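You operate a simulated robot arm through the tools that you are given. There is no shell and no other tool.

You run a simulated robot arm. Do the job below in one go: nothing can be reset, and whatever is moved stays where it is left.

## Task
Wipe the dusty leaf of the plant on the turntable.
Fine: turn the leaf to the room, wipe it with the washing sponge and lay that back; then turn the leaf to the wall again, clear of passing sleeves. Where these are worked on the way, their far stop is far enough and under half their travel is too little: plant turntable. What is to be rubbed or washed off counts as gone when no trace of it is left.

It is judged by the outcome, as a careful person would: the job done as asked, and still so three seconds after it is handed in. It fails if anything else is knocked over, pushed out of place, dropped, spilled or broken.

## Robot
A 7-joint arm with a two-finger parallel gripper, fixed in place. Base frame: the origin is on the floor under the middle of its stand, x ahead of it, y to its left, z up; the work surface is at about z = 860. Lengths are in mm, angles in rad, forces in N, time in s.
With the tool pointing down near the work surface it reaches from about 100 to 640 mm from the base axis. Its first joint turns from -1.152 to 1.152 rad. Payload 1.57 kg.
The TCP is the grasp point between the finger pads, 30 mm short of the fingertips. In the tool frame z runs along the fingers and y along their closing line. The gripper opens to 80 mm. The fingers are 17 mm wide and 12 mm thick; the gripper's body (40 by 82 mm) begins 80 mm behind the TCP.
Orientation is that of the tool frame in the base frame, as a unit quaternion [w, x, y, z]. With the fingers straight down and closing along the base's y, the tool's x points along the base's -x, its y along +y and its z along -z.

## Interface
- The arm moves only by the tool jog_arm. Its argument "steps" is a list of rows, each an object of numbers (a shift or turn left out is 0, a gripper value left out holds the last): "x", "y", "z": the shift along the tool's x, y, z in cm; "rx", "ry", "rz": the turn, a rotation vector about the tool's x, y, z in degrees; "fingers": the gripper command, from -1 (fully open) to 1 (shut), values between in proportion. In form: [{"x": .., "y": .., "z": .., "rx": .., "ry": .., "rz": .., "fingers": ..}, ...]. A call has 1 to 20 rows; each row is the pose to reach, as a shift and turn from the pose commanded when the call began, along the tool's axes at that moment. Rows are played at 5 a second. More than 50 mm and 0.15 rad between two rows, or a gripper value outside its range, and nothing of the call is played. A pose out of reach is approached as far as the arm can. The call stops where the force on the tool passes 40 N (or 10 N more than at its start, if that is more) or the arm is blocked; 0.2 s more then pass. The fingers move at their own pace (about 72 mm/s each) and stop on an object; they squeeze with about 42 N. The grip force told is the motor's: it shows also when the fingers shut on nothing. Time passes only in rows, and 0.2 s behind the last, so rows that repeat a pose let the fingers close. It gives the time, the measured TCP pose, the force on the tool (base axes), the opening and the grip force at its end, in the units of the frame above (readings bear some noise), with the torque about the TCP (base axes, N m) and any sound that the robot's microphone picked up.
- Cameras (640 x 400 px; columns grow to the right, rows downward): "scene" is fixed at [70.9, 451.9, 1417.9]; the picture's right is [-0.54, -0.84, 0.00], its down [-0.54, 0.35, -0.77] and it looks along [0.65, -0.41, -0.64] (base axes); focal length 247 px, centre (320, 200). "wrist" rides on the gripper at [72, -7, -122] in the tool frame; the picture's right is [0.09, 1.00, 0.00], its down [-0.84, 0.08, -0.54] and it looks along [-0.54, 0.05, 0.84] (tool axes); focal length 238 px, centre (320, 200). There is no depth. A picture from a camera that has moved, and an enlarged one, comes with that camera's place and axes in the base frame and with its lens.
- camera(camera): a new picture of that camera. It takes no simulated time.
- enlarge(camera, box): a new picture of the part [left, top, right, bottom] of that camera's present view, enlarged. It takes no simulated time.
- sign_off(): hands the job in; it is judged then, once.

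Nothing tells you positions but the pictures and the camera data. Unless the task says otherwise, let go and move clear before handing in.

The tools are called after "Call:" as name(argument=value, ...) on one line, values as JSON. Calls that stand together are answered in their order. jog_arm: Moves the arm, as the interface text tells. Its arguments: {"type":"object","properties":{"steps":{"type":"array"}},"required":["steps"]} The other tools are called the same way: camera (camera) takes a picture; enlarge (camera, box) takes an enlarged picture of a part of a camera's view; sign_off () hands the job in.

At the start:

```text
clock: 0.0
tcp_pos: [302.5, 244.3, 1212.0]
ee_rot: [0.0, -0.001, 1.0, 0.0]
ft_force: [0.5, -0.1, 0.4]
wrist_torque: [0.01, 0.01, 0.0]
width: 80.2
finger_force: 0.0
```

scene: 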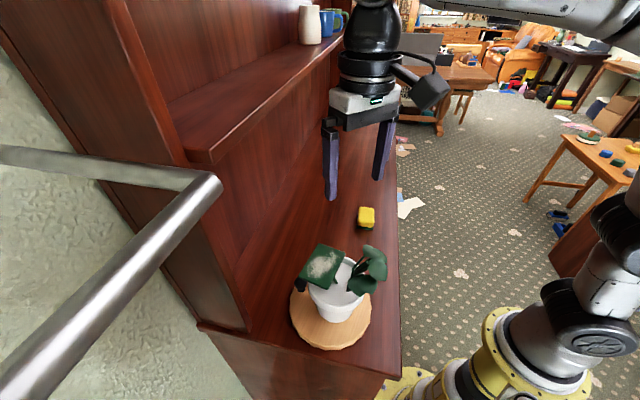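
wrist: 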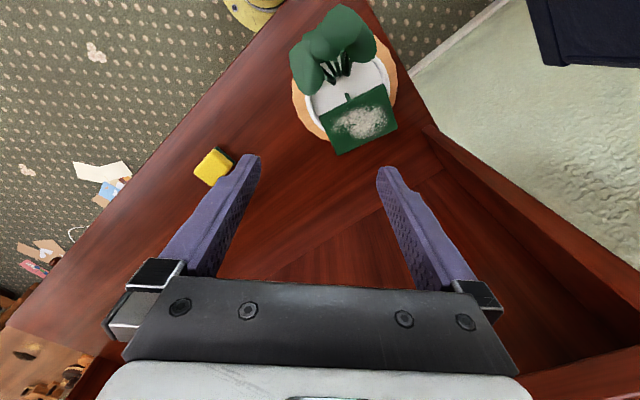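

I see a potted plant with a dusty leaf on a wooden turntable near the wall, and a yellow washing sponge further along the counter, at about (470, 25, 870). I'll enlarge the views to find how the turntable can be gripped before I move.

Call:
enlarge(camera="scene", box=[260, 220, 420, 360])

Call:
enlarge(camera="wrist", box=[260, 0, 440, 170])

Call:
enlarge(camera="scene", box=[330, 180, 410, 250])

```text
2.86 times, centred on (340, 290) of scene
camera zoom: at [70.9, 451.9, 1417.9], right [-0.54, -0.84, 0.0], down [-0.54, 0.35, -0.77], along [0.65, -0.41, -0.64], focal length 706 px, centre (263, -57)
```

zoom: 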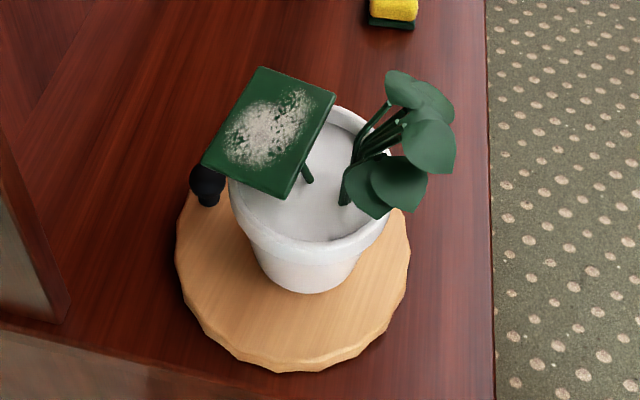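

```text
2.35 times, centred on (350, 85) of wrist
camera zoom: at [229.2, 239.1, 1333.6], right [-0.09, 1.0, 0.0], down [0.84, 0.08, 0.54], along [0.54, 0.05, -0.84], focal length 561 px, centre (249, 471)
```

zoom: 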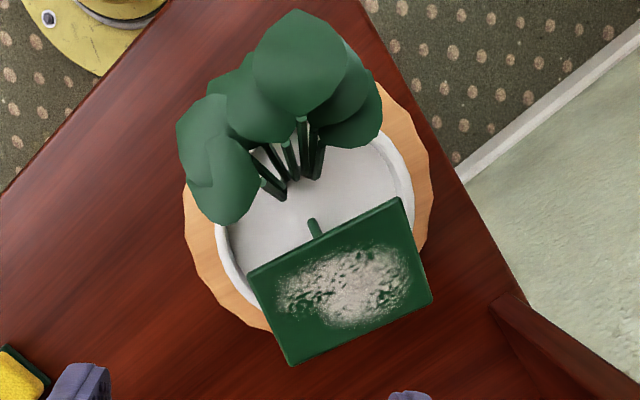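

```text
5.71 times, centred on (370, 215) of scene
camera zoom: at [70.9, 451.9, 1417.9], right [-0.54, -0.84, 0.0], down [-0.54, 0.35, -0.77], along [0.65, -0.41, -0.64], focal length 1412 px, centre (34, 114)
```

zoom: 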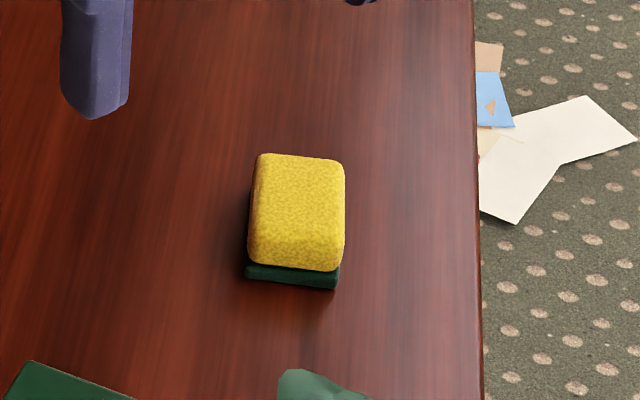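

The disc seems centred near (291, 286) with a radius of about 92. The dusty leaf lies almost flat at z≈1021 on the wall side, and a black knob stands on the disc beneath it near (355, 329, 912). I'll raise no risk yet and just move the wrist camera round for a side view of the knob.

Call:
jog_arm(steps=[{"x": -0.3, "y": -0.6, "z": 1.2, "rz": -7.5}, {"x": -0.6, "y": -1.2, "z": 2.4, "rz": -15}, {"x": -0.9, "y": -1.8, "z": 3.6, "rz": -22.5}, {"x": -1.2, "y": -2.4, "z": 4.8, "rz": -30}, {"x": -1.6, "y": -3.0, "z": 6.0, "rz": -37.5}, {"x": -1.9, "y": -3.7, "z": 7.4, "rz": -45}, {"x": -2.2, "y": -4.3, "z": 8.8, "rz": -52.5}, {"x": -2.5, "y": -4.9, "z": 10.0, "rz": -60}, {"x": -2.8, "y": -5.5, "z": 11.3, "rz": -67.5}, {"x": -3.1, "y": -6.1, "z": 12.6, "rz": -75}, {"x": -3.5, "y": -6.8, "z": 13.9, "rz": -82.5}, {"x": -3.8, "y": -7.4, "z": 15.2, "rz": -90}])

Call:
camera(camera="wrist")

Call:
camera(camera="scene")

```text
clock: 1.6
tcp_pos: [327.2, 205.8, 1135.4]
ee_rot: [0.02, -0.441, 0.897, 0.007]
ft_force: [0.4, -0.9, -0.8]
wrist_torque: [0.03, -0.01, -0.01]
width: 80.1
finger_force: 0.1
stopped in row 8: the force on the tool passed its limit at 54 N (the readings are from after the stop); the commanded pose is now the measured one
```

```text
taken
camera wrist: at [284.0, 143.2, 1254.1], right [-0.84, 0.54, -0.01], down [0.43, 0.69, 0.58], along [0.32, 0.48, -0.82], focal length 238 px, centre (320, 200)
```

wrist: 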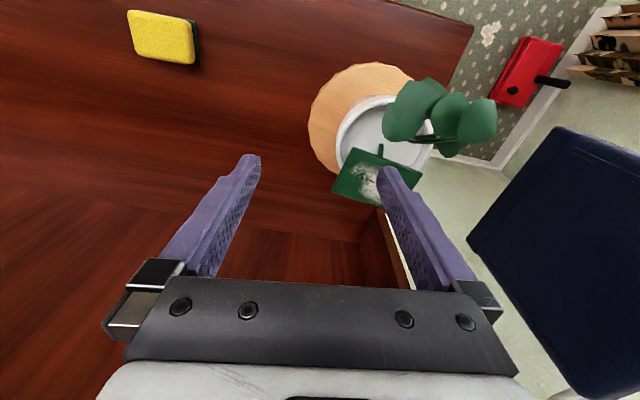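

```text
taken
```

scene: 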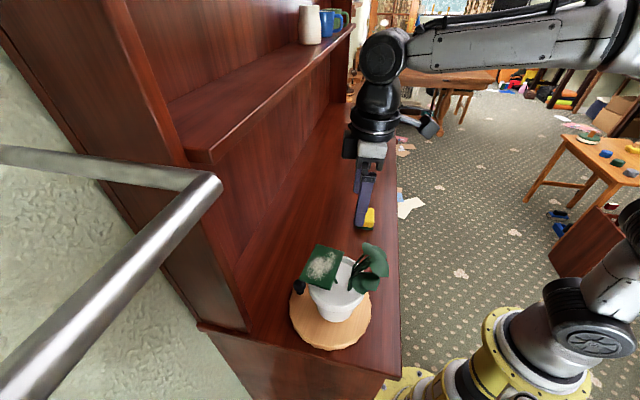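

The move stopped on a force reading of 54 N with nothing visibly touched and the plant unmoved. The remaining load is about zero, so I'll continue with a slower, gentler motion to see whether it repeats.

Call:
jog_arm(steps=[{"ry": 0.6, "z": 0.5}, {"ry": 1.2, "z": 1.0}, {"ry": 1.8, "z": 1.5}, {"ry": 2.4, "z": 2.0}])

```text
clock: 2.2
tcp_pos: [327.1, 207.0, 1134.8]
ee_rot: [0.02, -0.44, 0.898, 0.006]
ft_force: [-1.6, -1.2, 3.9]
wrist_torque: [-0.01, 0.16, 0.11]
width: 79.8
finger_force: 0.0
stopped in row 2: the force on the tool passed its limit at 46 N (the readings are from after the stop); the commanded pose is now the measured one
```

A small downward step triggered the force limit again, so something really is blocking the tool. I'll look closely before moving further.

Call:
enlarge(camera="scene", box=[320, 20, 460, 240])

Call:
enlarge(camera="wrist", box=[220, 40, 520, 280])

Call:
enlarge(camera="scene", box=[0, 0, 640, 400])

```text
1.82 times, centred on (390, 130) of scene
camera zoom: at [70.8, 451.8, 1418.0], right [-0.54, -0.84, 0.0], down [-0.54, 0.35, -0.77], along [0.65, -0.41, -0.64], focal length 449 px, centre (193, 327)
```

zoom: 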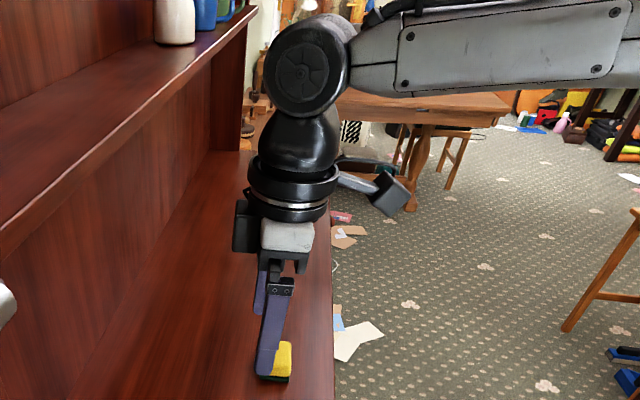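

```text
1.67 times, centred on (370, 160) of wrist
camera zoom: at [283.8, 143.8, 1254.3], right [-0.84, 0.54, -0.01], down [0.43, 0.69, 0.58], along [0.32, 0.48, -0.82], focal length 397 px, centre (237, 267)
```

zoom: 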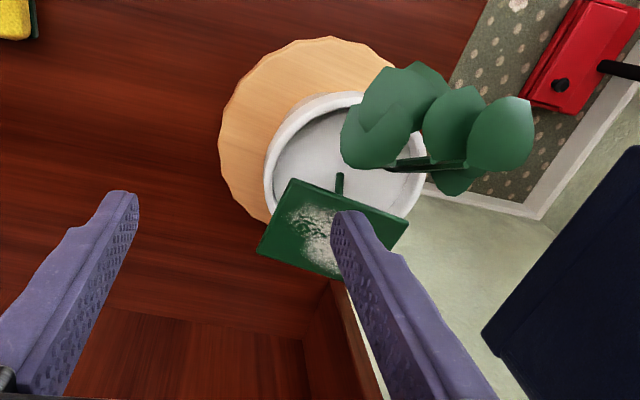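

```text
1.00 times, centred on (320, 200) of scene (not enlarged: the box is as wide or as high as the picture)
camera zoom: at [70.8, 451.8, 1418.0], right [-0.54, -0.84, 0.0], down [-0.54, 0.35, -0.77], along [0.65, -0.41, -0.64], focal length 247 px, centre (320, 200)
```

zoom: 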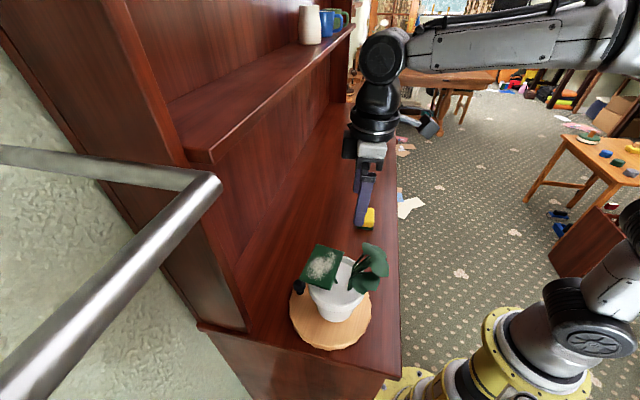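

Nothing is visible near the fingers, so this may be a wrist joint at its end of turn rather than a contact. I'll turn back a little and rise slightly to test that.

Call:
jog_arm(steps=[{"rz": 3, "z": -0.3}, {"rz": 6, "z": -0.6}, {"rz": 9, "z": -0.9}, {"rz": 12, "z": -1.2}, {"rz": 15, "z": -1.5}, {"rz": 15, "z": -1.5}])

```text
clock: 3.6
tcp_pos: [326.3, 206.7, 1150.4]
ee_rot: [0.019, -0.319, 0.947, 0.008]
ft_force: [-1.4, -0.5, -0.1]
wrist_torque: [-0.01, 0.0, -0.01]
width: 80.3
finger_force: 0.1
```

Call:
jog_arm(steps=[{"z": 0.5}, {"z": 1.0}, {"z": 1.5}, {"z": 2.0}, {"z": 2.5}, {"z": 3.0}, {"z": 3.5}, {"z": 4.0}])

Call:
camera(camera="scene")

```text
clock: 4.8
tcp_pos: [326.8, 206.4, 1134.2]
ee_rot: [0.029, -0.32, 0.947, 0.01]
ft_force: [0.0, -1.0, 2.3]
wrist_torque: [0.06, 0.09, 0.07]
width: 79.7
finger_force: 0.0
stopped in row 5: the force on the tool passed its limit at 47 N (the readings are from after the stop); the commanded pose is now the measured one
```

```text
taken
```

scene: 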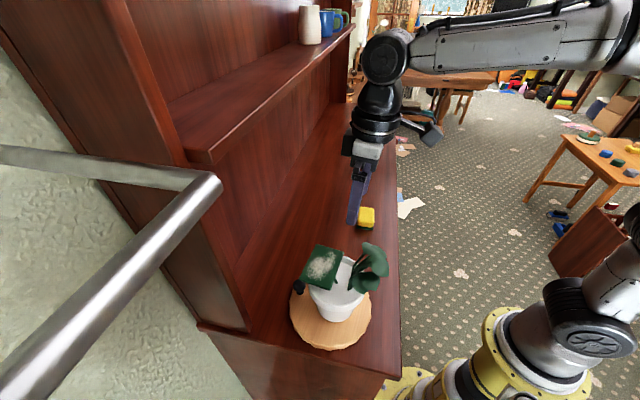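

The tool stops again at the same height, z≈1134, with the load apparently on the finger nearer the plant. I'll rise, shift away from the plant and come down there, to find out what is under that finger.

Call:
jog_arm(steps=[{"z": -0.5}, {"z": -1.0}, {"z": -1.5}, {"z": -2.0}])

Call:
camera(camera="wrist")

Call:
enlarge(camera="scene", box=[280, 120, 420, 360])

```text
clock: 5.8
tcp_pos: [326.0, 206.4, 1155.6]
ee_rot: [0.027, -0.321, 0.947, 0.011]
ft_force: [-1.2, -0.5, 1.1]
wrist_torque: [0.0, 0.01, 0.03]
width: 79.9
finger_force: 0.0
```

```text
taken
camera wrist: at [267.1, 154.6, 1272.2], right [-0.68, 0.73, 0.0], down [0.59, 0.55, 0.59], along [0.44, 0.4, -0.81], focal length 238 px, centre (320, 200)
```

wrist: 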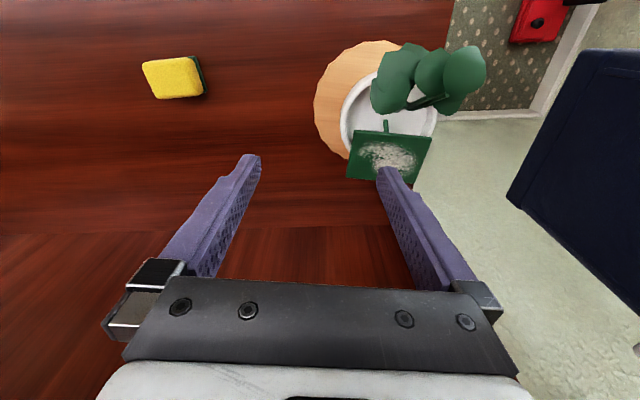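

```text
1.67 times, centred on (350, 240) of scene
camera zoom: at [70.9, 451.9, 1417.9], right [-0.54, -0.84, 0.0], down [-0.54, 0.35, -0.77], along [0.65, -0.41, -0.64], focal length 412 px, centre (270, 133)
```

zoom: 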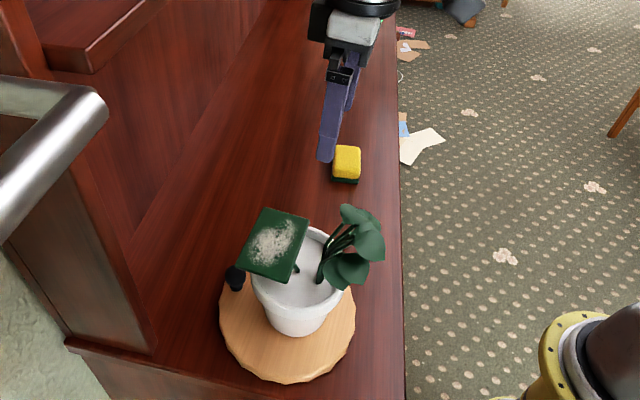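

Call:
enlarge(camera="wrist", box=[300, 20, 500, 200])

Call:
enlarge(camera="scene", box=[280, 180, 400, 300])

```text
2.22 times, centred on (400, 110) of wrist
camera zoom: at [267.1, 154.6, 1272.2], right [-0.68, 0.73, 0.0], down [0.59, 0.55, 0.59], along [0.44, 0.4, -0.81], focal length 530 px, centre (142, 400)
```

zoom: 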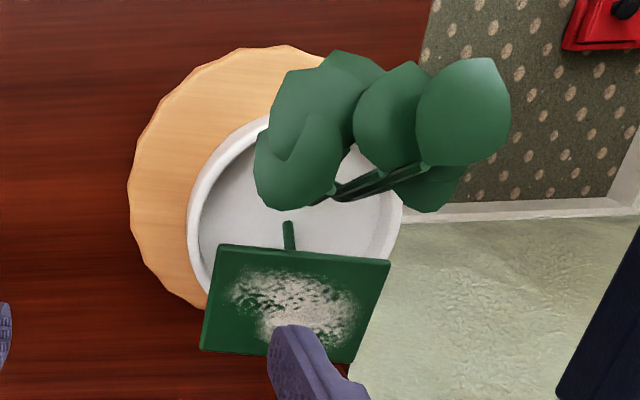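

```text
3.33 times, centred on (340, 240) of scene
camera zoom: at [70.9, 451.9, 1417.9], right [-0.54, -0.84, 0.0], down [-0.54, 0.35, -0.77], along [0.65, -0.41, -0.64], focal length 824 px, centre (253, 67)
```

zoom: 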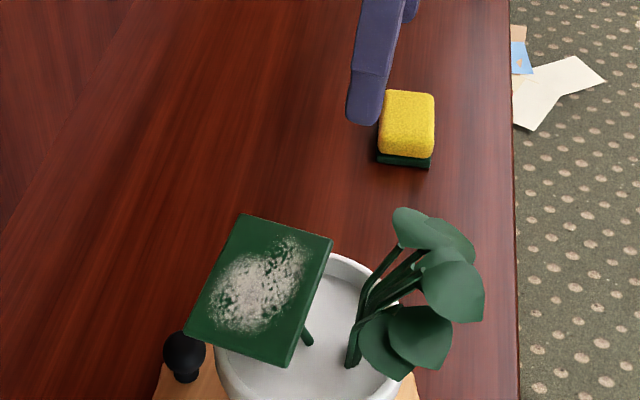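

Call:
jog_arm(steps=[{"y": -2}, {"y": -4}, {"y": -6}, {"y": -6, "z": 0.5}, {"y": -6, "z": 1.0}, {"y": -6, "z": 1.5}, {"y": -6, "z": 2.0}, {"y": -6, "z": 2.5}, {"y": -6, "z": 3.0}, {"y": -6, "z": 3.5}, {"y": -6, "z": 4.0}, {"y": -6, "z": 4.5}, {"y": -6, "z": 5}])

```text
clock: 8.6
tcp_pos: [365.6, 159.9, 1104.5]
ee_rot: [0.027, -0.322, 0.946, 0.01]
ft_force: [-0.7, 0.0, -0.4]
wrist_torque: [-0.01, 0.0, 0.0]
width: 79.9
finger_force: 0.1
```

The arm moves freely here, so the obstruction is local to the plant. I'll go lower on this side to get a low side view of the plant and knob.

Call:
jog_arm(steps=[{"y": -1.5, "z": 1}, {"y": -3, "z": 2}, {"y": -3, "z": 3}, {"y": -3, "z": 4}, {"y": -3, "z": 5}, {"y": -3, "z": 6}, {"y": -3, "z": 7}, {"y": -3, "z": 8}, {"y": -3, "z": 9}, {"y": -3, "z": 10}])

Call:
camera(camera="wrist")

Call:
camera(camera="scene")

```text
clock: 10.8
tcp_pos: [387.5, 140.5, 1005.3]
ee_rot: [0.028, -0.321, 0.947, 0.01]
ft_force: [-0.9, 0.0, 0.2]
wrist_torque: [0.01, 0.0, -0.02]
width: 79.9
finger_force: 0.1
```

```text
taken
camera wrist: at [328.7, 88.6, 1122.4], right [-0.68, 0.73, 0.0], down [0.59, 0.55, 0.59], along [0.44, 0.4, -0.81], focal length 238 px, centre (320, 200)
```

wrist: 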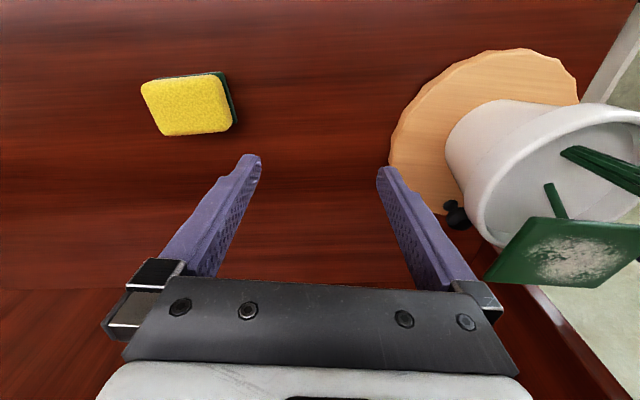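

```text
taken
```

scene: 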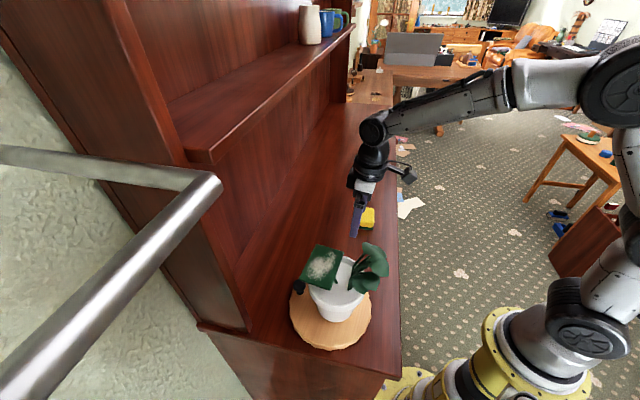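

Call:
enlarge(camera="wrist", box=[370, 30, 640, 310])

Call:
enlarge(camera="wrist", box=[400, 150, 540, 260])

Call:
enlarge(camera="wrist", box=[120, 50, 280, 160])

```text
1.43 times, centred on (505, 170) of wrist
camera zoom: at [328.7, 88.6, 1122.4], right [-0.68, 0.73, 0.0], down [0.59, 0.55, 0.59], along [0.44, 0.4, -0.81], focal length 340 px, centre (56, 243)
```

zoom: 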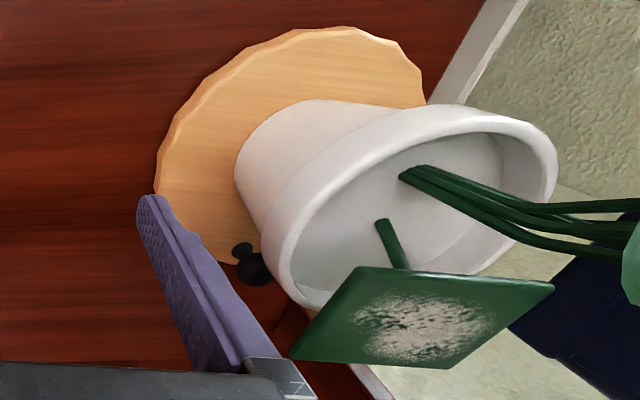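

```text
3.64 times, centred on (470, 205) of wrist
camera zoom: at [328.7, 88.6, 1122.4], right [-0.68, 0.73, 0.0], down [0.59, 0.55, 0.59], along [0.44, 0.4, -0.81], focal length 867 px, centre (-226, 182)
```

zoom: 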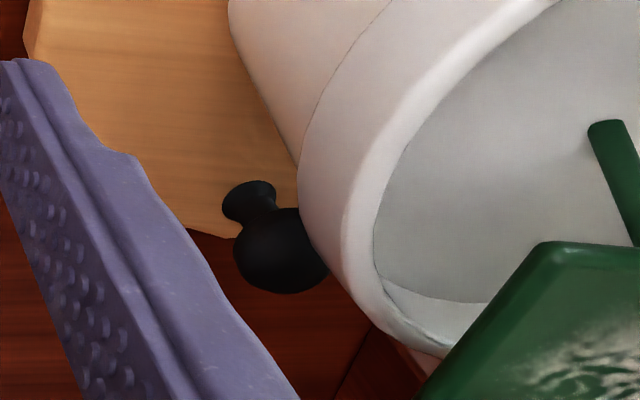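

```text
3.64 times, centred on (200, 105) of wrist
camera zoom: at [328.7, 88.6, 1122.4], right [-0.68, 0.73, 0.0], down [0.59, 0.55, 0.59], along [0.44, 0.4, -0.81], focal length 867 px, centre (756, 546)
```

zoom: 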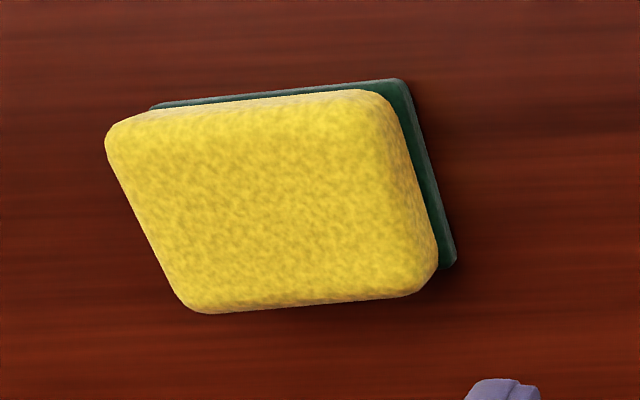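

I can see the knob clearly now: a ball of about 29 mm on a short stem near (353, 331), centred at z≈910. The earlier stop fits a blocky contact shape around the tall foliage, which I'll keep clear of. Next I'll level the tool and swing the camera side round, so it points away from the plant when I straddle the knob.

Call:
jog_arm(steps=[{"ry": 1.2}, {"ry": 2.4}, {"ry": 3.4}, {"ry": 3.4}])

Call:
jog_arm(steps=[{"rz": -7}, {"rz": -14}, {"rz": -21}, {"rz": -28}, {"rz": -35}, {"rz": -42}, {"rz": -49}, {"rz": -56}, {"rz": -63}, {"rz": -70}, {"rz": -77}, {"rz": -84}, {"rz": -91}, {"rz": -98}, {"rz": -105}, {"rz": -112}, {"rz": -119}, {"rz": -126}, {"rz": -133}, {"rz": -140}])

```text
clock: 11.8
tcp_pos: [388.4, 140.0, 1006.4]
ee_rot: [-0.001, -0.321, 0.947, 0.0]
ft_force: [0.5, -0.7, -0.2]
wrist_torque: [0.01, 0.0, 0.02]
width: 80.0
finger_force: 0.0
```

```text
clock: 16.0
tcp_pos: [386.6, 141.0, 1005.5]
ee_rot: [-0.001, 1.0, -0.021, -0.001]
ft_force: [0.4, 0.1, 0.3]
wrist_torque: [0.0, -0.02, 0.01]
width: 80.1
finger_force: 0.1
```

Call:
jog_arm(steps=[{"rz": -6}, {"rz": -12}, {"rz": -18}, {"rz": -24}, {"rz": -30}, {"rz": -36}])

Call:
camera(camera="scene")

Call:
camera(camera="wrist")

```text
clock: 17.4
tcp_pos: [336.3, 193.8, 980.5]
ee_rot: [0.041, 0.967, 0.253, 0.003]
ft_force: [7.7, -21.4, 6.0]
wrist_torque: [1.11, 0.49, 0.31]
width: 67.2
finger_force: 0.0
out of reach, approached as far as the arm can: row 3, 4, 5, 6
stopped in row 6: the force on the tool passed its limit at 99 N (the readings are from after the stop); the commanded pose is now the measured one
```

```text
taken
```

scene: 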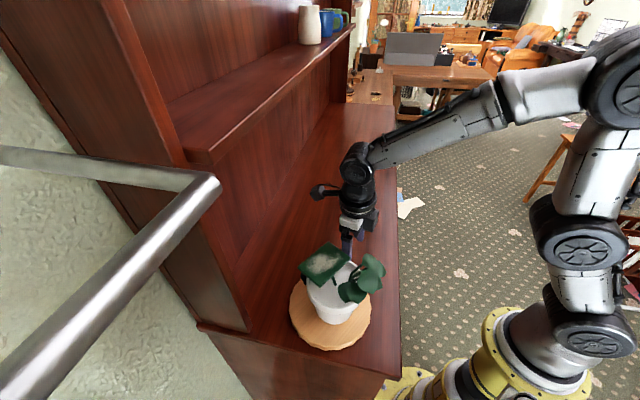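

```text
taken
camera wrist: at [392.5, 246.1, 1100.1], right [0.57, -0.82, 0.08], down [-0.71, -0.43, 0.56], along [-0.42, -0.37, -0.82], focal length 238 px, centre (320, 200)
```

wrist: 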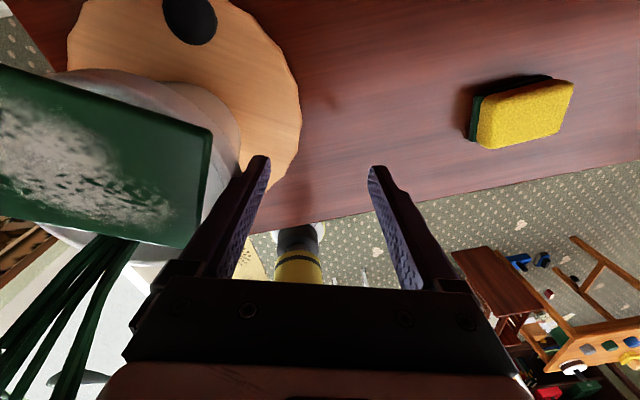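

That was a joint limit: the arm couldn't finish the turn, drifted towards the plant and nudged it, which turned the turntable slightly. I'll back straight off the plant, unwind the wrist, and stay well inside that limit from now on.

Call:
jog_arm(steps=[{"y": 0.8, "rz": 2}, {"y": 1.6, "rz": 5}, {"y": 2.6, "rz": 9}, {"y": 3.6, "rz": 13, "z": -0.5}, {"y": 4.6, "rz": 18, "z": -1}, {"y": 5.6, "rz": 23, "z": -1.5}, {"y": 6.6, "rz": 28, "z": -2}, {"y": 7, "rz": 33, "z": -2.5}, {"y": 7, "rz": 38, "z": -3}])

Call:
camera(camera="scene")

Call:
camera(camera="wrist")

```text
clock: 19.4
tcp_pos: [367.9, 137.9, 1015.9]
ee_rot: [0.037, 0.996, -0.076, 0.015]
ft_force: [-0.3, 0.9, 0.4]
wrist_torque: [0.01, 0.05, -0.03]
width: 80.1
finger_force: 0.1
```

```text
taken
```

scene: 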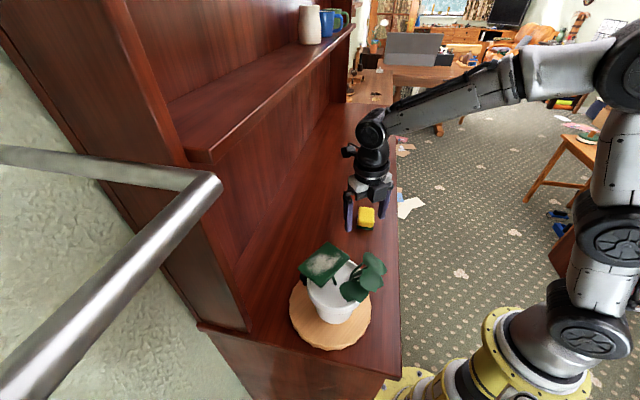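

```text
taken
camera wrist: at [437.3, 144.6, 1138.8], right [-0.06, -1.0, 0.07], down [-0.85, 0.09, 0.52], along [-0.52, -0.03, -0.85], focal length 238 px, centre (320, 200)
```

wrist: 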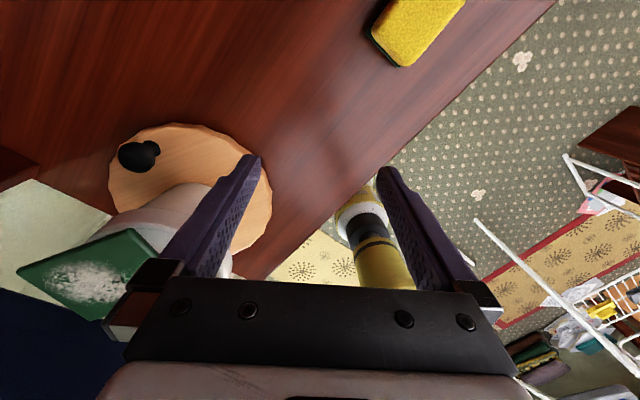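

Call:
enlarge(camera="scene", box=[260, 220, 420, 360])

Call:
enlarge(camera="wrist", box=[20, 100, 300, 320])

```text
2.86 times, centred on (340, 290) of scene
camera zoom: at [70.9, 451.9, 1417.9], right [-0.54, -0.84, 0.0], down [-0.54, 0.35, -0.77], along [0.65, -0.41, -0.64], focal length 706 px, centre (263, -57)
```

zoom: 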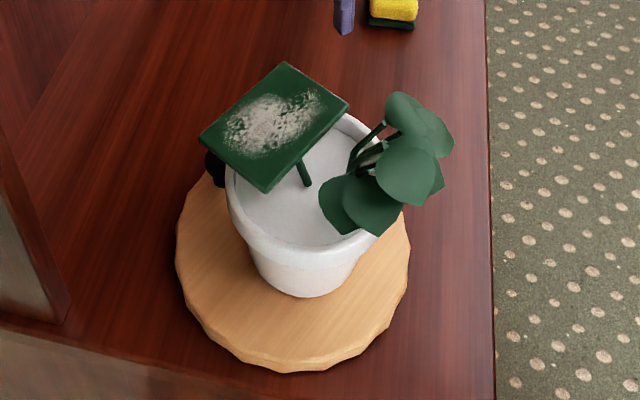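

```text
1.82 times, centred on (160, 210) of wrist
camera zoom: at [437.3, 144.6, 1138.8], right [-0.06, -1.0, 0.07], down [-0.85, 0.09, 0.52], along [-0.52, -0.03, -0.85], focal length 433 px, centre (611, 182)
```

zoom: 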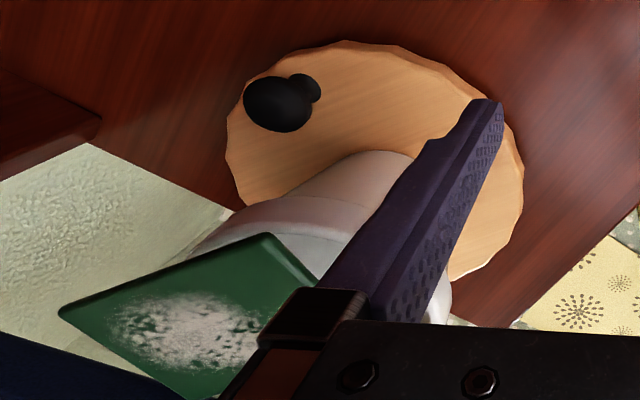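

The nudge turned the plant about 15° clockwise seen from above: the knob is now near (363, 310) at roughly 19°, and nothing fell or shifted. That suggests clockwise is the way it travels. I'll level the tool, then go round the outside to the knob.

Call:
jog_arm(steps=[{"rx": 1.4, "ry": -0.7}, {"rx": 2.8, "ry": -1.4}, {"rx": 4.1, "ry": -2.0}, {"rx": 4.1, "ry": -2.0}])

```text
clock: 20.4
tcp_pos: [370.0, 138.8, 1016.1]
ee_rot: [-0.001, 0.997, -0.077, 0.001]
ft_force: [0.1, 0.3, -0.2]
wrist_torque: [-0.03, 0.02, -0.03]
width: 80.1
finger_force: 0.1
```

Call:
jog_arm(steps=[{"x": 1.26, "y": -0.57}, {"x": 2.52, "y": -1.13}, {"x": 3.78, "y": -1.7}, {"x": 3.47, "y": -3.67, "z": 0.4}, {"x": 3.16, "y": -5.65, "z": 0.8}, {"x": 2.86, "y": -7.62, "z": 1.2}, {"x": 2.55, "y": -9.6, "z": 1.6}, {"x": 2.17, "y": -11.4, "z": 2.7}, {"x": 1.79, "y": -13.2, "z": 3.8, "rz": -3}, {"x": 1.41, "y": -15.0, "z": 4.9, "rz": -7}, {"x": 1.03, "y": -16.8, "z": 6.0, "rz": -12}, {"x": 0.65, "y": -18.6, "z": 7.1, "rz": -17}, {"x": 0.65, "y": -18.6, "z": 7.1, "rz": -17}])

Call:
camera(camera="scene")

Call:
camera(camera="wrist")

```text
clock: 23.2
tcp_pos: [403.6, 322.4, 943.5]
ee_rot: [0.0, 0.997, 0.072, 0.001]
ft_force: [-0.3, -0.2, -1.0]
wrist_torque: [0.01, -0.04, -0.01]
width: 79.7
finger_force: 0.2
```

```text
taken
```

scene: 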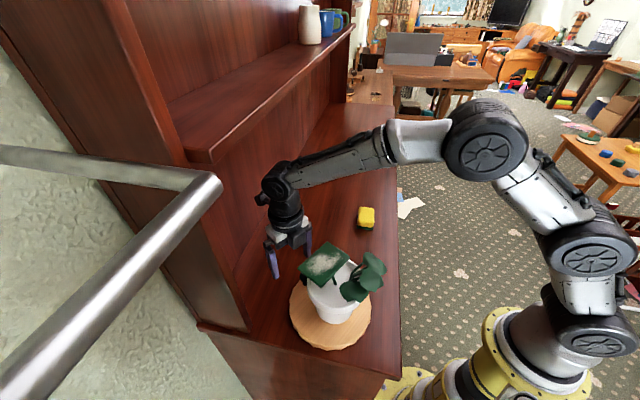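

```text
taken
camera wrist: at [473.2, 340.1, 1065.6], right [0.24, -0.97, 0.0], down [-0.82, -0.2, 0.54], along [-0.52, -0.13, -0.84], focal length 238 px, centre (320, 200)
```

wrist: 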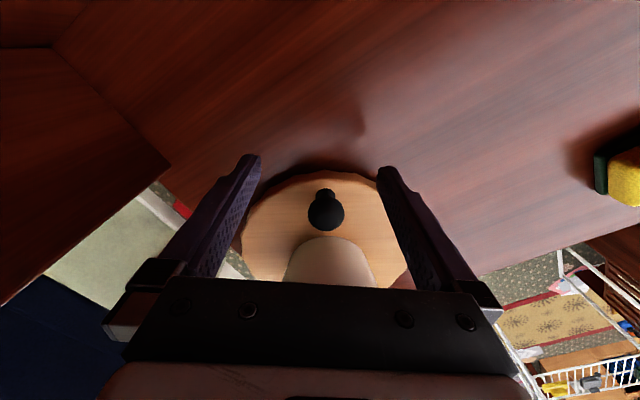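

Call:
enlarge(camera="wrist", box=[230, 140, 420, 290])

```text
2.67 times, centred on (325, 215) of wrist
camera zoom: at [473.2, 340.1, 1065.6], right [0.24, -0.97, 0.0], down [-0.82, -0.2, 0.54], along [-0.52, -0.13, -0.84], focal length 636 px, centre (307, 160)
```

zoom: 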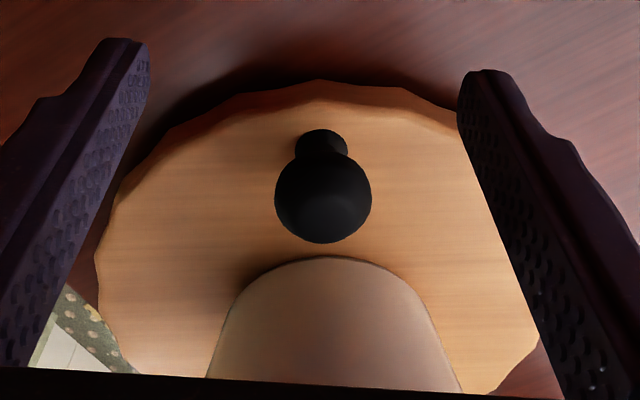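

The knob sits between the open fingers, about 39 mm inward from the tool. I'll narrow the fingers to about 44 mm, drop slightly, and slide in so they straddle it loosely.

Call:
jog_arm(steps=[{"y": 0.4, "z": 0.5, "fingers": -0.1}, {"y": 0.79, "z": 1.05, "fingers": -0.1}, {"y": 0.79, "z": 1.05, "fingers": -0.1}, {"x": -0.8, "y": 0.79, "z": 1.05}, {"x": -1.6, "y": 0.79, "z": 1.05}, {"x": -2.4, "y": 0.79, "z": 1.05}, {"x": -3.3, "y": 0.79, "z": 1.05}, {"x": -3.3, "y": 0.79, "z": 1.05}])

Call:
camera(camera="wrist")

Call:
enlarge(camera="scene", box=[230, 170, 420, 350])

```text
clock: 24.7
tcp_pos: [384.7, 308.5, 935.4]
ee_rot: [-0.003, 0.997, 0.072, 0.012]
ft_force: [11.3, -2.0, -5.4]
wrist_torque: [0.21, 0.71, 0.33]
width: 43.8
finger_force: 0.1
stopped in row 7: the force on the tool passed its limit at 53 N (the readings are from after the stop); the commanded pose is now the measured one
```

```text
taken
camera wrist: at [451.8, 326.0, 1058.2], right [0.24, -0.97, 0.0], down [-0.83, -0.2, 0.52], along [-0.51, -0.12, -0.85], focal length 238 px, centre (320, 200)
```

wrist: 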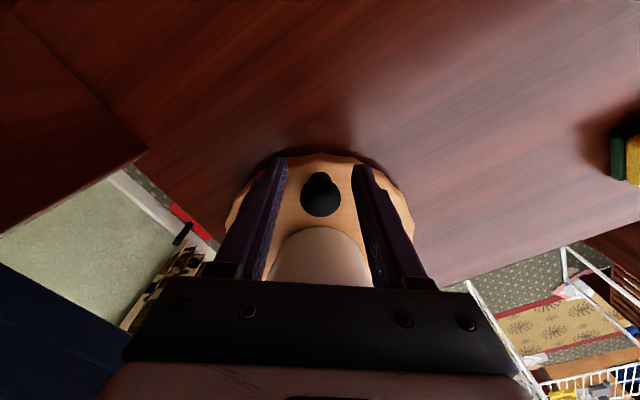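

```text
2.22 times, centred on (325, 260) of scene
camera zoom: at [71.3, 451.9, 1417.9], right [-0.54, -0.84, 0.0], down [-0.54, 0.35, -0.77], along [0.65, -0.41, -0.64], focal length 549 px, centre (309, 67)
```

zoom: 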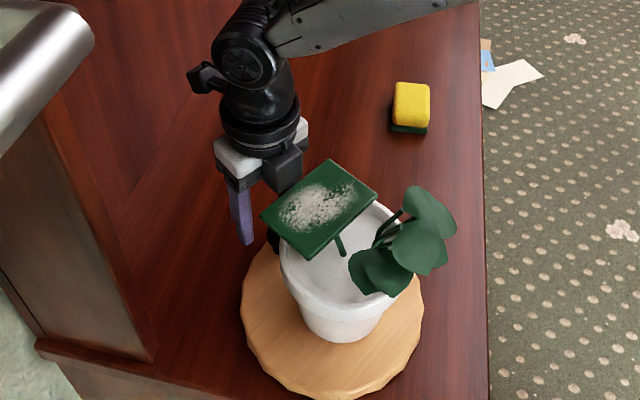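

Call:
enlarge(camera="scene", box=[255, 200, 365, 300])

Call:
enlarge(camera="wrist", box=[220, 130, 440, 300])

```text
4.00 times, centred on (310, 250) of scene
camera zoom: at [71.3, 451.9, 1417.9], right [-0.54, -0.84, 0.0], down [-0.54, 0.35, -0.77], along [0.65, -0.41, -0.64], focal length 989 px, centre (360, 0)
```

zoom: 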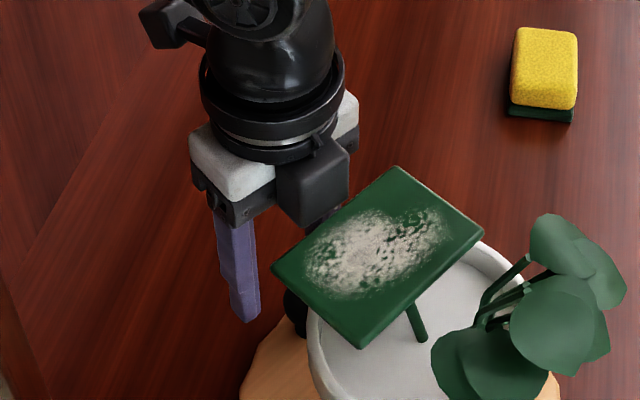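

```text
2.35 times, centred on (330, 215) of wrist
camera zoom: at [451.8, 326.0, 1058.2], right [0.24, -0.97, 0.0], down [-0.83, -0.2, 0.52], along [-0.51, -0.12, -0.85], focal length 561 px, centre (296, 165)
```

zoom: 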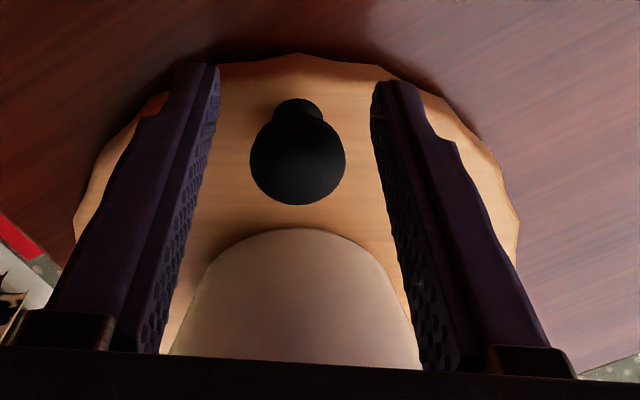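

A black housing on the gripper's plant-side face touched the leaf edge and stopped the slide. I'll back out 10 mm, lean the hand outward 15° so that housing clears the leaf, then slide in again with the fingertips on either side of the knob.

Call:
jog_arm(steps=[{"x": 0.5}, {"x": 1.0}, {"x": 1.0, "ry": -4}, {"x": 1.0, "ry": -8}, {"x": 1.0, "ry": -12}, {"x": 1.0, "ry": -15.5}, {"x": 1.0, "ry": -15.5}])

Call:
enlarge(camera="scene", box=[235, 180, 365, 300])

Call:
camera(camera="wrist")

```text
clock: 26.3
tcp_pos: [393.1, 308.5, 935.9]
ee_rot: [0.007, 0.989, 0.073, -0.125]
ft_force: [0.7, -0.3, -0.9]
wrist_torque: [0.01, -0.01, -0.01]
width: 43.8
finger_force: 0.0
```

```text
3.33 times, centred on (300, 240) of scene
camera zoom: at [70.9, 451.9, 1417.9], right [-0.54, -0.84, 0.0], down [-0.54, 0.35, -0.77], along [0.65, -0.41, -0.64], focal length 824 px, centre (387, 67)
```

zoom: 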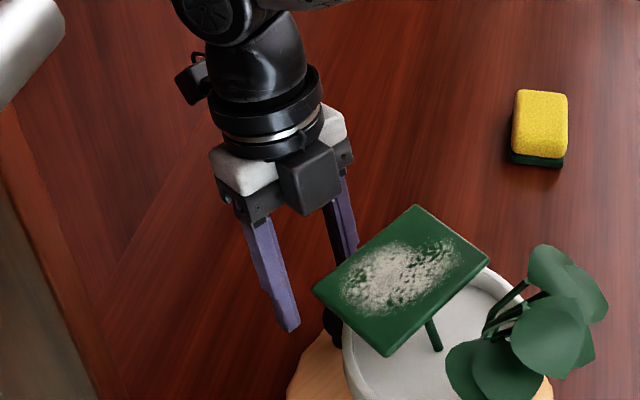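

```text
taken
camera wrist: at [490.7, 332.5, 1035.2], right [0.23, -0.97, -0.03], down [-0.66, -0.18, 0.73], along [-0.72, -0.15, -0.68], focal length 238 px, centre (320, 200)
```

wrist: 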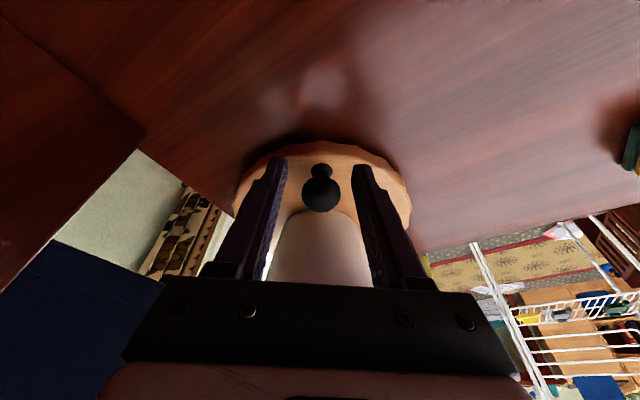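

Call:
jog_arm(steps=[{"x": -0.4, "y": -0.03, "z": 0.2}, {"x": -0.8, "y": -0.05, "z": 0.37}, {"x": -1.2, "y": -0.08, "z": 0.55}, {"x": -1.64, "y": -0.1, "z": 0.73}, {"x": -1.64, "y": -0.1, "z": 0.73}])

Call:
camera(camera="wrist")

Call:
enlarge(camera="scene", box=[235, 180, 365, 300])

```text
clock: 27.5
tcp_pos: [375.4, 307.7, 932.5]
ee_rot: [0.008, 0.99, 0.073, -0.124]
ft_force: [0.0, -0.6, -0.4]
wrist_torque: [-0.03, -0.01, -0.01]
width: 44.0
finger_force: 0.1
```

```text
taken
camera wrist: at [472.8, 331.2, 1032.4], right [0.23, -0.97, -0.03], down [-0.66, -0.18, 0.73], along [-0.72, -0.15, -0.68], focal length 238 px, centre (320, 200)
```

wrist: 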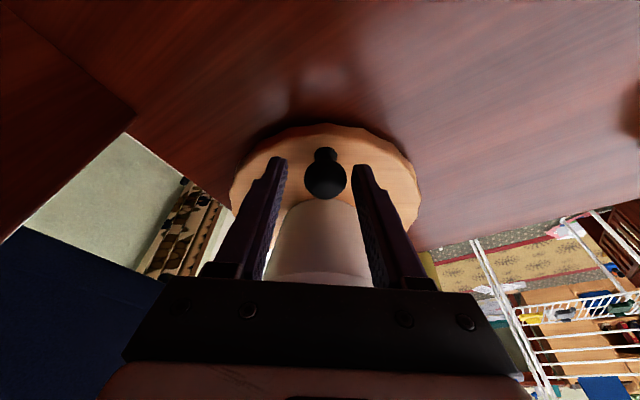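

```text
3.33 times, centred on (300, 240) of scene
camera zoom: at [70.9, 451.9, 1417.9], right [-0.54, -0.84, 0.0], down [-0.54, 0.35, -0.77], along [0.65, -0.41, -0.64], focal length 824 px, centre (387, 67)
```

zoom: 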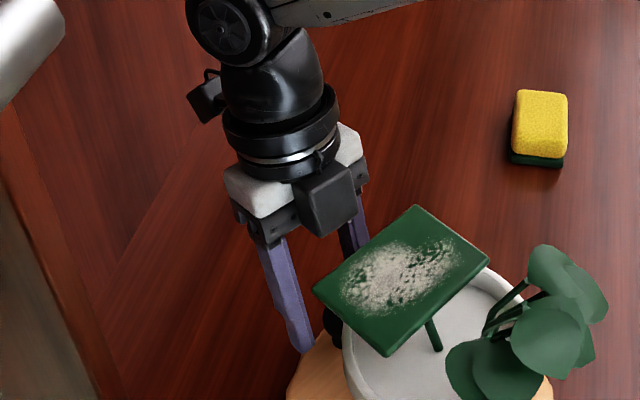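

The knob is now between the fingertips with no contact load. I'll carry it clockwise along an arc about the disc centre in small steps, starting with 30°.

Call:
jog_arm(steps=[{"x": 0.04, "y": 0.76, "z": -0.01, "rx": 1.24, "rz": 4.83}, {"x": 0.02, "y": 1.52, "z": -0.01, "rx": 2.48, "rz": 9.67}, {"x": -0.06, "y": 2.27, "z": 0.01, "rx": 3.72, "rz": 14.5}, {"x": -0.21, "y": 3.01, "z": 0.04, "rx": 4.96, "rz": 19.3}, {"x": -0.42, "y": 3.74, "z": 0.09, "rx": 6.2, "rz": 24.2}, {"x": -0.69, "y": 4.45, "z": 0.16, "rx": 7.44, "rz": 29.0}])

Call:
camera(camera="wrist")

Call:
camera(camera="scene")

```text
clock: 28.9
tcp_pos: [375.9, 263.6, 931.8]
ee_rot: [-0.025, 0.975, -0.186, -0.123]
ft_force: [-0.3, 0.8, 0.8]
wrist_torque: [0.03, 0.0, -0.04]
width: 44.3
finger_force: 0.2
```

```text
taken
camera wrist: at [469.7, 234.6, 1031.8], right [-0.28, -0.96, -0.03], down [-0.66, 0.18, 0.73], along [-0.7, 0.23, -0.68], focal length 238 px, centre (320, 200)
```

wrist: 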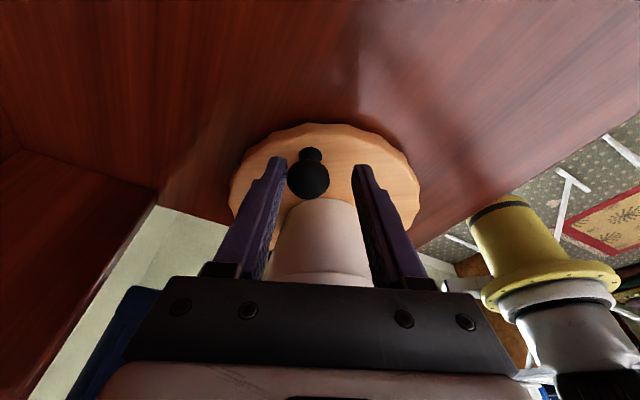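

```text
taken
```

scene: 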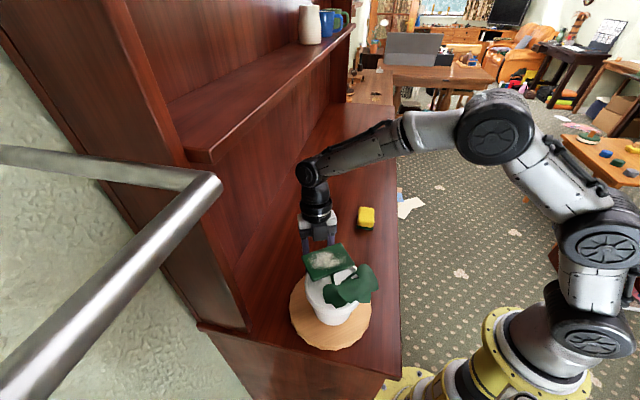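

The turntable follows smoothly with almost no force. I'll continue the same arc for another 60°.

Call:
jog_arm(steps=[{"x": 0.04, "y": 0.76, "z": -0.01, "rx": 1.24, "rz": 4.83}, {"x": 0.02, "y": 1.52, "z": -0.01, "rx": 2.48, "rz": 9.67}, {"x": -0.06, "y": 2.27, "z": 0.01, "rx": 3.72, "rz": 14.5}, {"x": -0.21, "y": 3.01, "z": 0.04, "rx": 4.96, "rz": 19.3}, {"x": -0.42, "y": 3.74, "z": 0.09, "rx": 6.2, "rz": 24.2}, {"x": -0.69, "y": 4.45, "z": 0.16, "rx": 7.44, "rz": 29.0}, {"x": -1.02, "y": 5.13, "z": 0.24, "rx": 8.7, "rz": 33.8}, {"x": -1.41, "y": 5.77, "z": 0.33, "rx": 9.9, "rz": 38.7}, {"x": -1.85, "y": 6.38, "z": 0.44, "rx": 11.2, "rz": 43.5}, {"x": -2.33, "y": 6.95, "z": 0.57, "rx": 12.4, "rz": 48.4}, {"x": -2.87, "y": 7.47, "z": 0.7, "rx": 13.6, "rz": 53.2}, {"x": -3.44, "y": 7.94, "z": 0.85, "rx": 14.9, "rz": 58.0}])

Call:
camera(camera="wrist")

Call:
camera(camera="scene")

```text
clock: 31.5
tcp_pos: [313.2, 202.3, 932.4]
ee_rot: [-0.083, 0.751, -0.648, -0.095]
ft_force: [0.3, -1.0, -0.2]
wrist_torque: [-0.02, -0.03, 0.02]
width: 44.5
finger_force: 0.1
```

```text
taken
camera wrist: at [333.4, 105.9, 1032.1], right [-0.97, -0.23, -0.02], down [-0.18, 0.65, 0.74], along [-0.16, 0.72, -0.68], focal length 238 px, centre (320, 200)
```

wrist: 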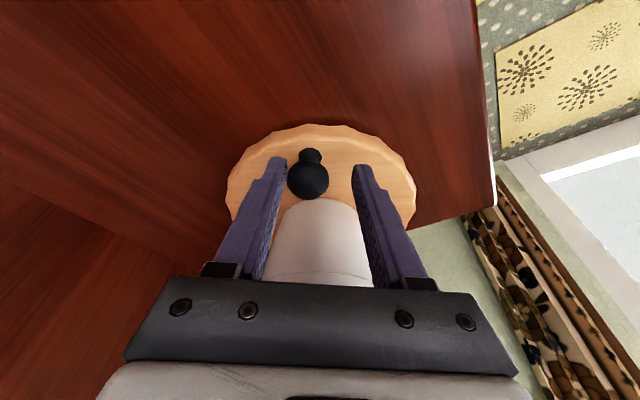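

```text
taken
```

scene: 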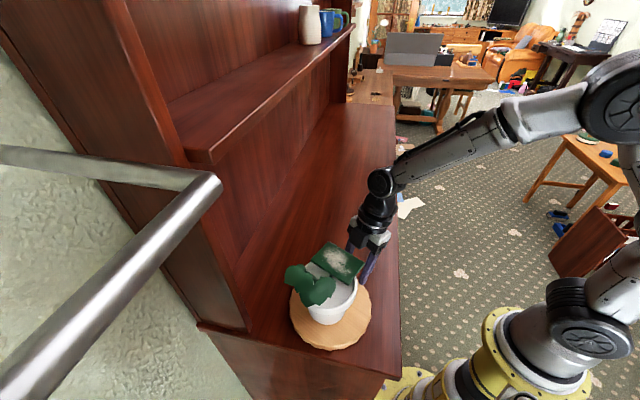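

Halfway there, still with negligible force. I'll continue the arc for another 60° towards the room side.

Call:
jog_arm(steps=[{"x": 0.04, "y": 0.76, "z": -0.01, "rx": 1.24, "rz": 4.83}, {"x": 0.02, "y": 1.52, "z": -0.01, "rx": 2.48, "rz": 9.67}, {"x": -0.06, "y": 2.27, "z": 0.01, "rx": 3.72, "rz": 14.5}, {"x": -0.21, "y": 3.01, "z": 0.04, "rx": 4.96, "rz": 19.3}, {"x": -0.42, "y": 3.74, "z": 0.09, "rx": 6.2, "rz": 24.2}, {"x": -0.69, "y": 4.45, "z": 0.16, "rx": 7.44, "rz": 29.0}, {"x": -1.02, "y": 5.13, "z": 0.24, "rx": 8.7, "rz": 33.8}, {"x": -1.41, "y": 5.77, "z": 0.33, "rx": 9.9, "rz": 38.7}])

Call:
camera(camera="wrist")

Call:
camera(camera="scene")

```text
clock: 33.3
tcp_pos: [252.9, 208.2, 932.1]
ee_rot: [0.11, -0.484, 0.866, 0.063]
ft_force: [0.8, -0.3, -0.3]
wrist_torque: [0.02, 0.01, 0.05]
width: 44.1
finger_force: 0.3
```

```text
taken
camera wrist: at [206.4, 120.8, 1032.3], right [-0.9, 0.44, -0.02], down [0.29, 0.61, 0.74], along [0.34, 0.65, -0.68], focal length 238 px, centre (320, 200)
```

wrist: 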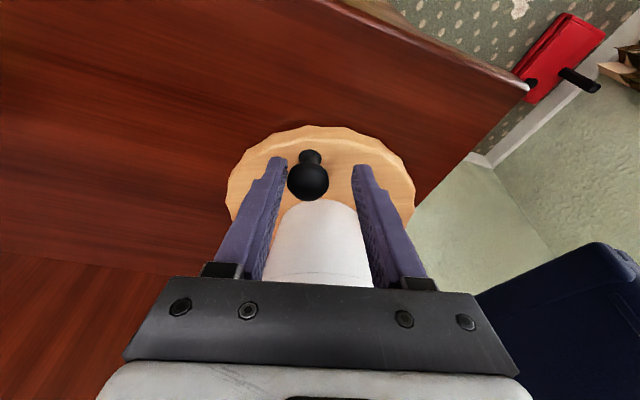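

```text
taken
```

scene: 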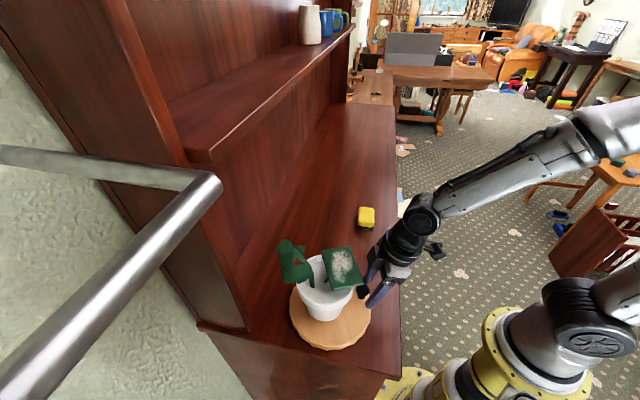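

Call:
jog_arm(steps=[{"x": 0.04, "y": 0.76, "z": -0.01, "rx": 1.24, "rz": 4.83}, {"x": 0.02, "y": 1.52, "z": -0.01, "rx": 2.48, "rz": 9.67}, {"x": -0.06, "y": 2.27, "z": 0.01, "rx": 3.72, "rz": 14.5}, {"x": -0.21, "y": 3.01, "z": 0.04, "rx": 4.96, "rz": 19.3}, {"x": -0.42, "y": 3.74, "z": 0.09, "rx": 6.2, "rz": 24.2}, {"x": -0.69, "y": 4.45, "z": 0.16, "rx": 7.44, "rz": 29.0}])

Call:
camera(camera="wrist")

Call:
camera(camera="scene")

```text
clock: 34.7
tcp_pos: [220.1, 238.2, 934.2]
ee_rot: [0.122, -0.245, 0.961, 0.032]
ft_force: [12.1, -8.5, 0.5]
wrist_torque: [-0.25, -0.33, 0.0]
width: 55.7
finger_force: 6.2
```

```text
taken
camera wrist: at [134.7, 185.1, 1032.7], right [-0.56, 0.83, -0.02], down [0.56, 0.39, 0.73], along [0.62, 0.4, -0.68], focal length 238 px, centre (320, 200)
```

wrist: 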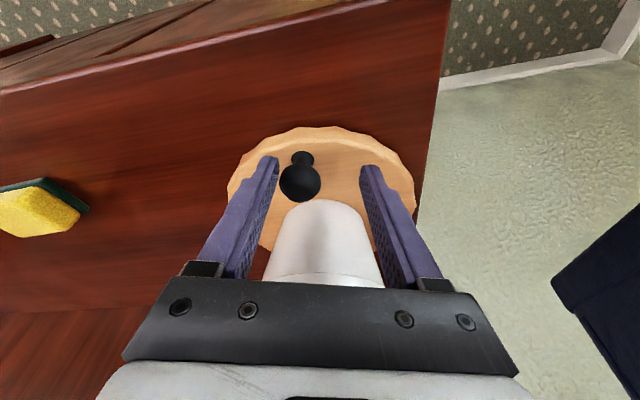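

```text
taken
```

scene: 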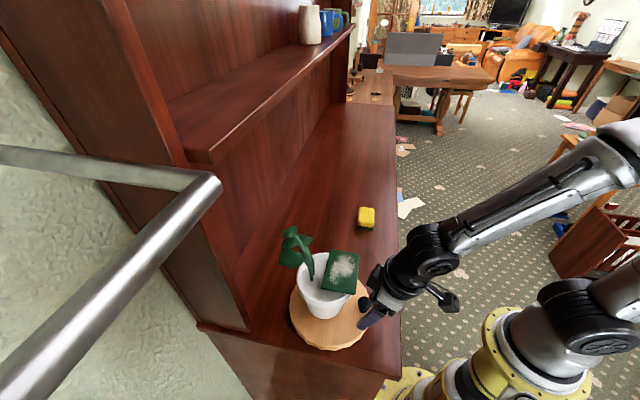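

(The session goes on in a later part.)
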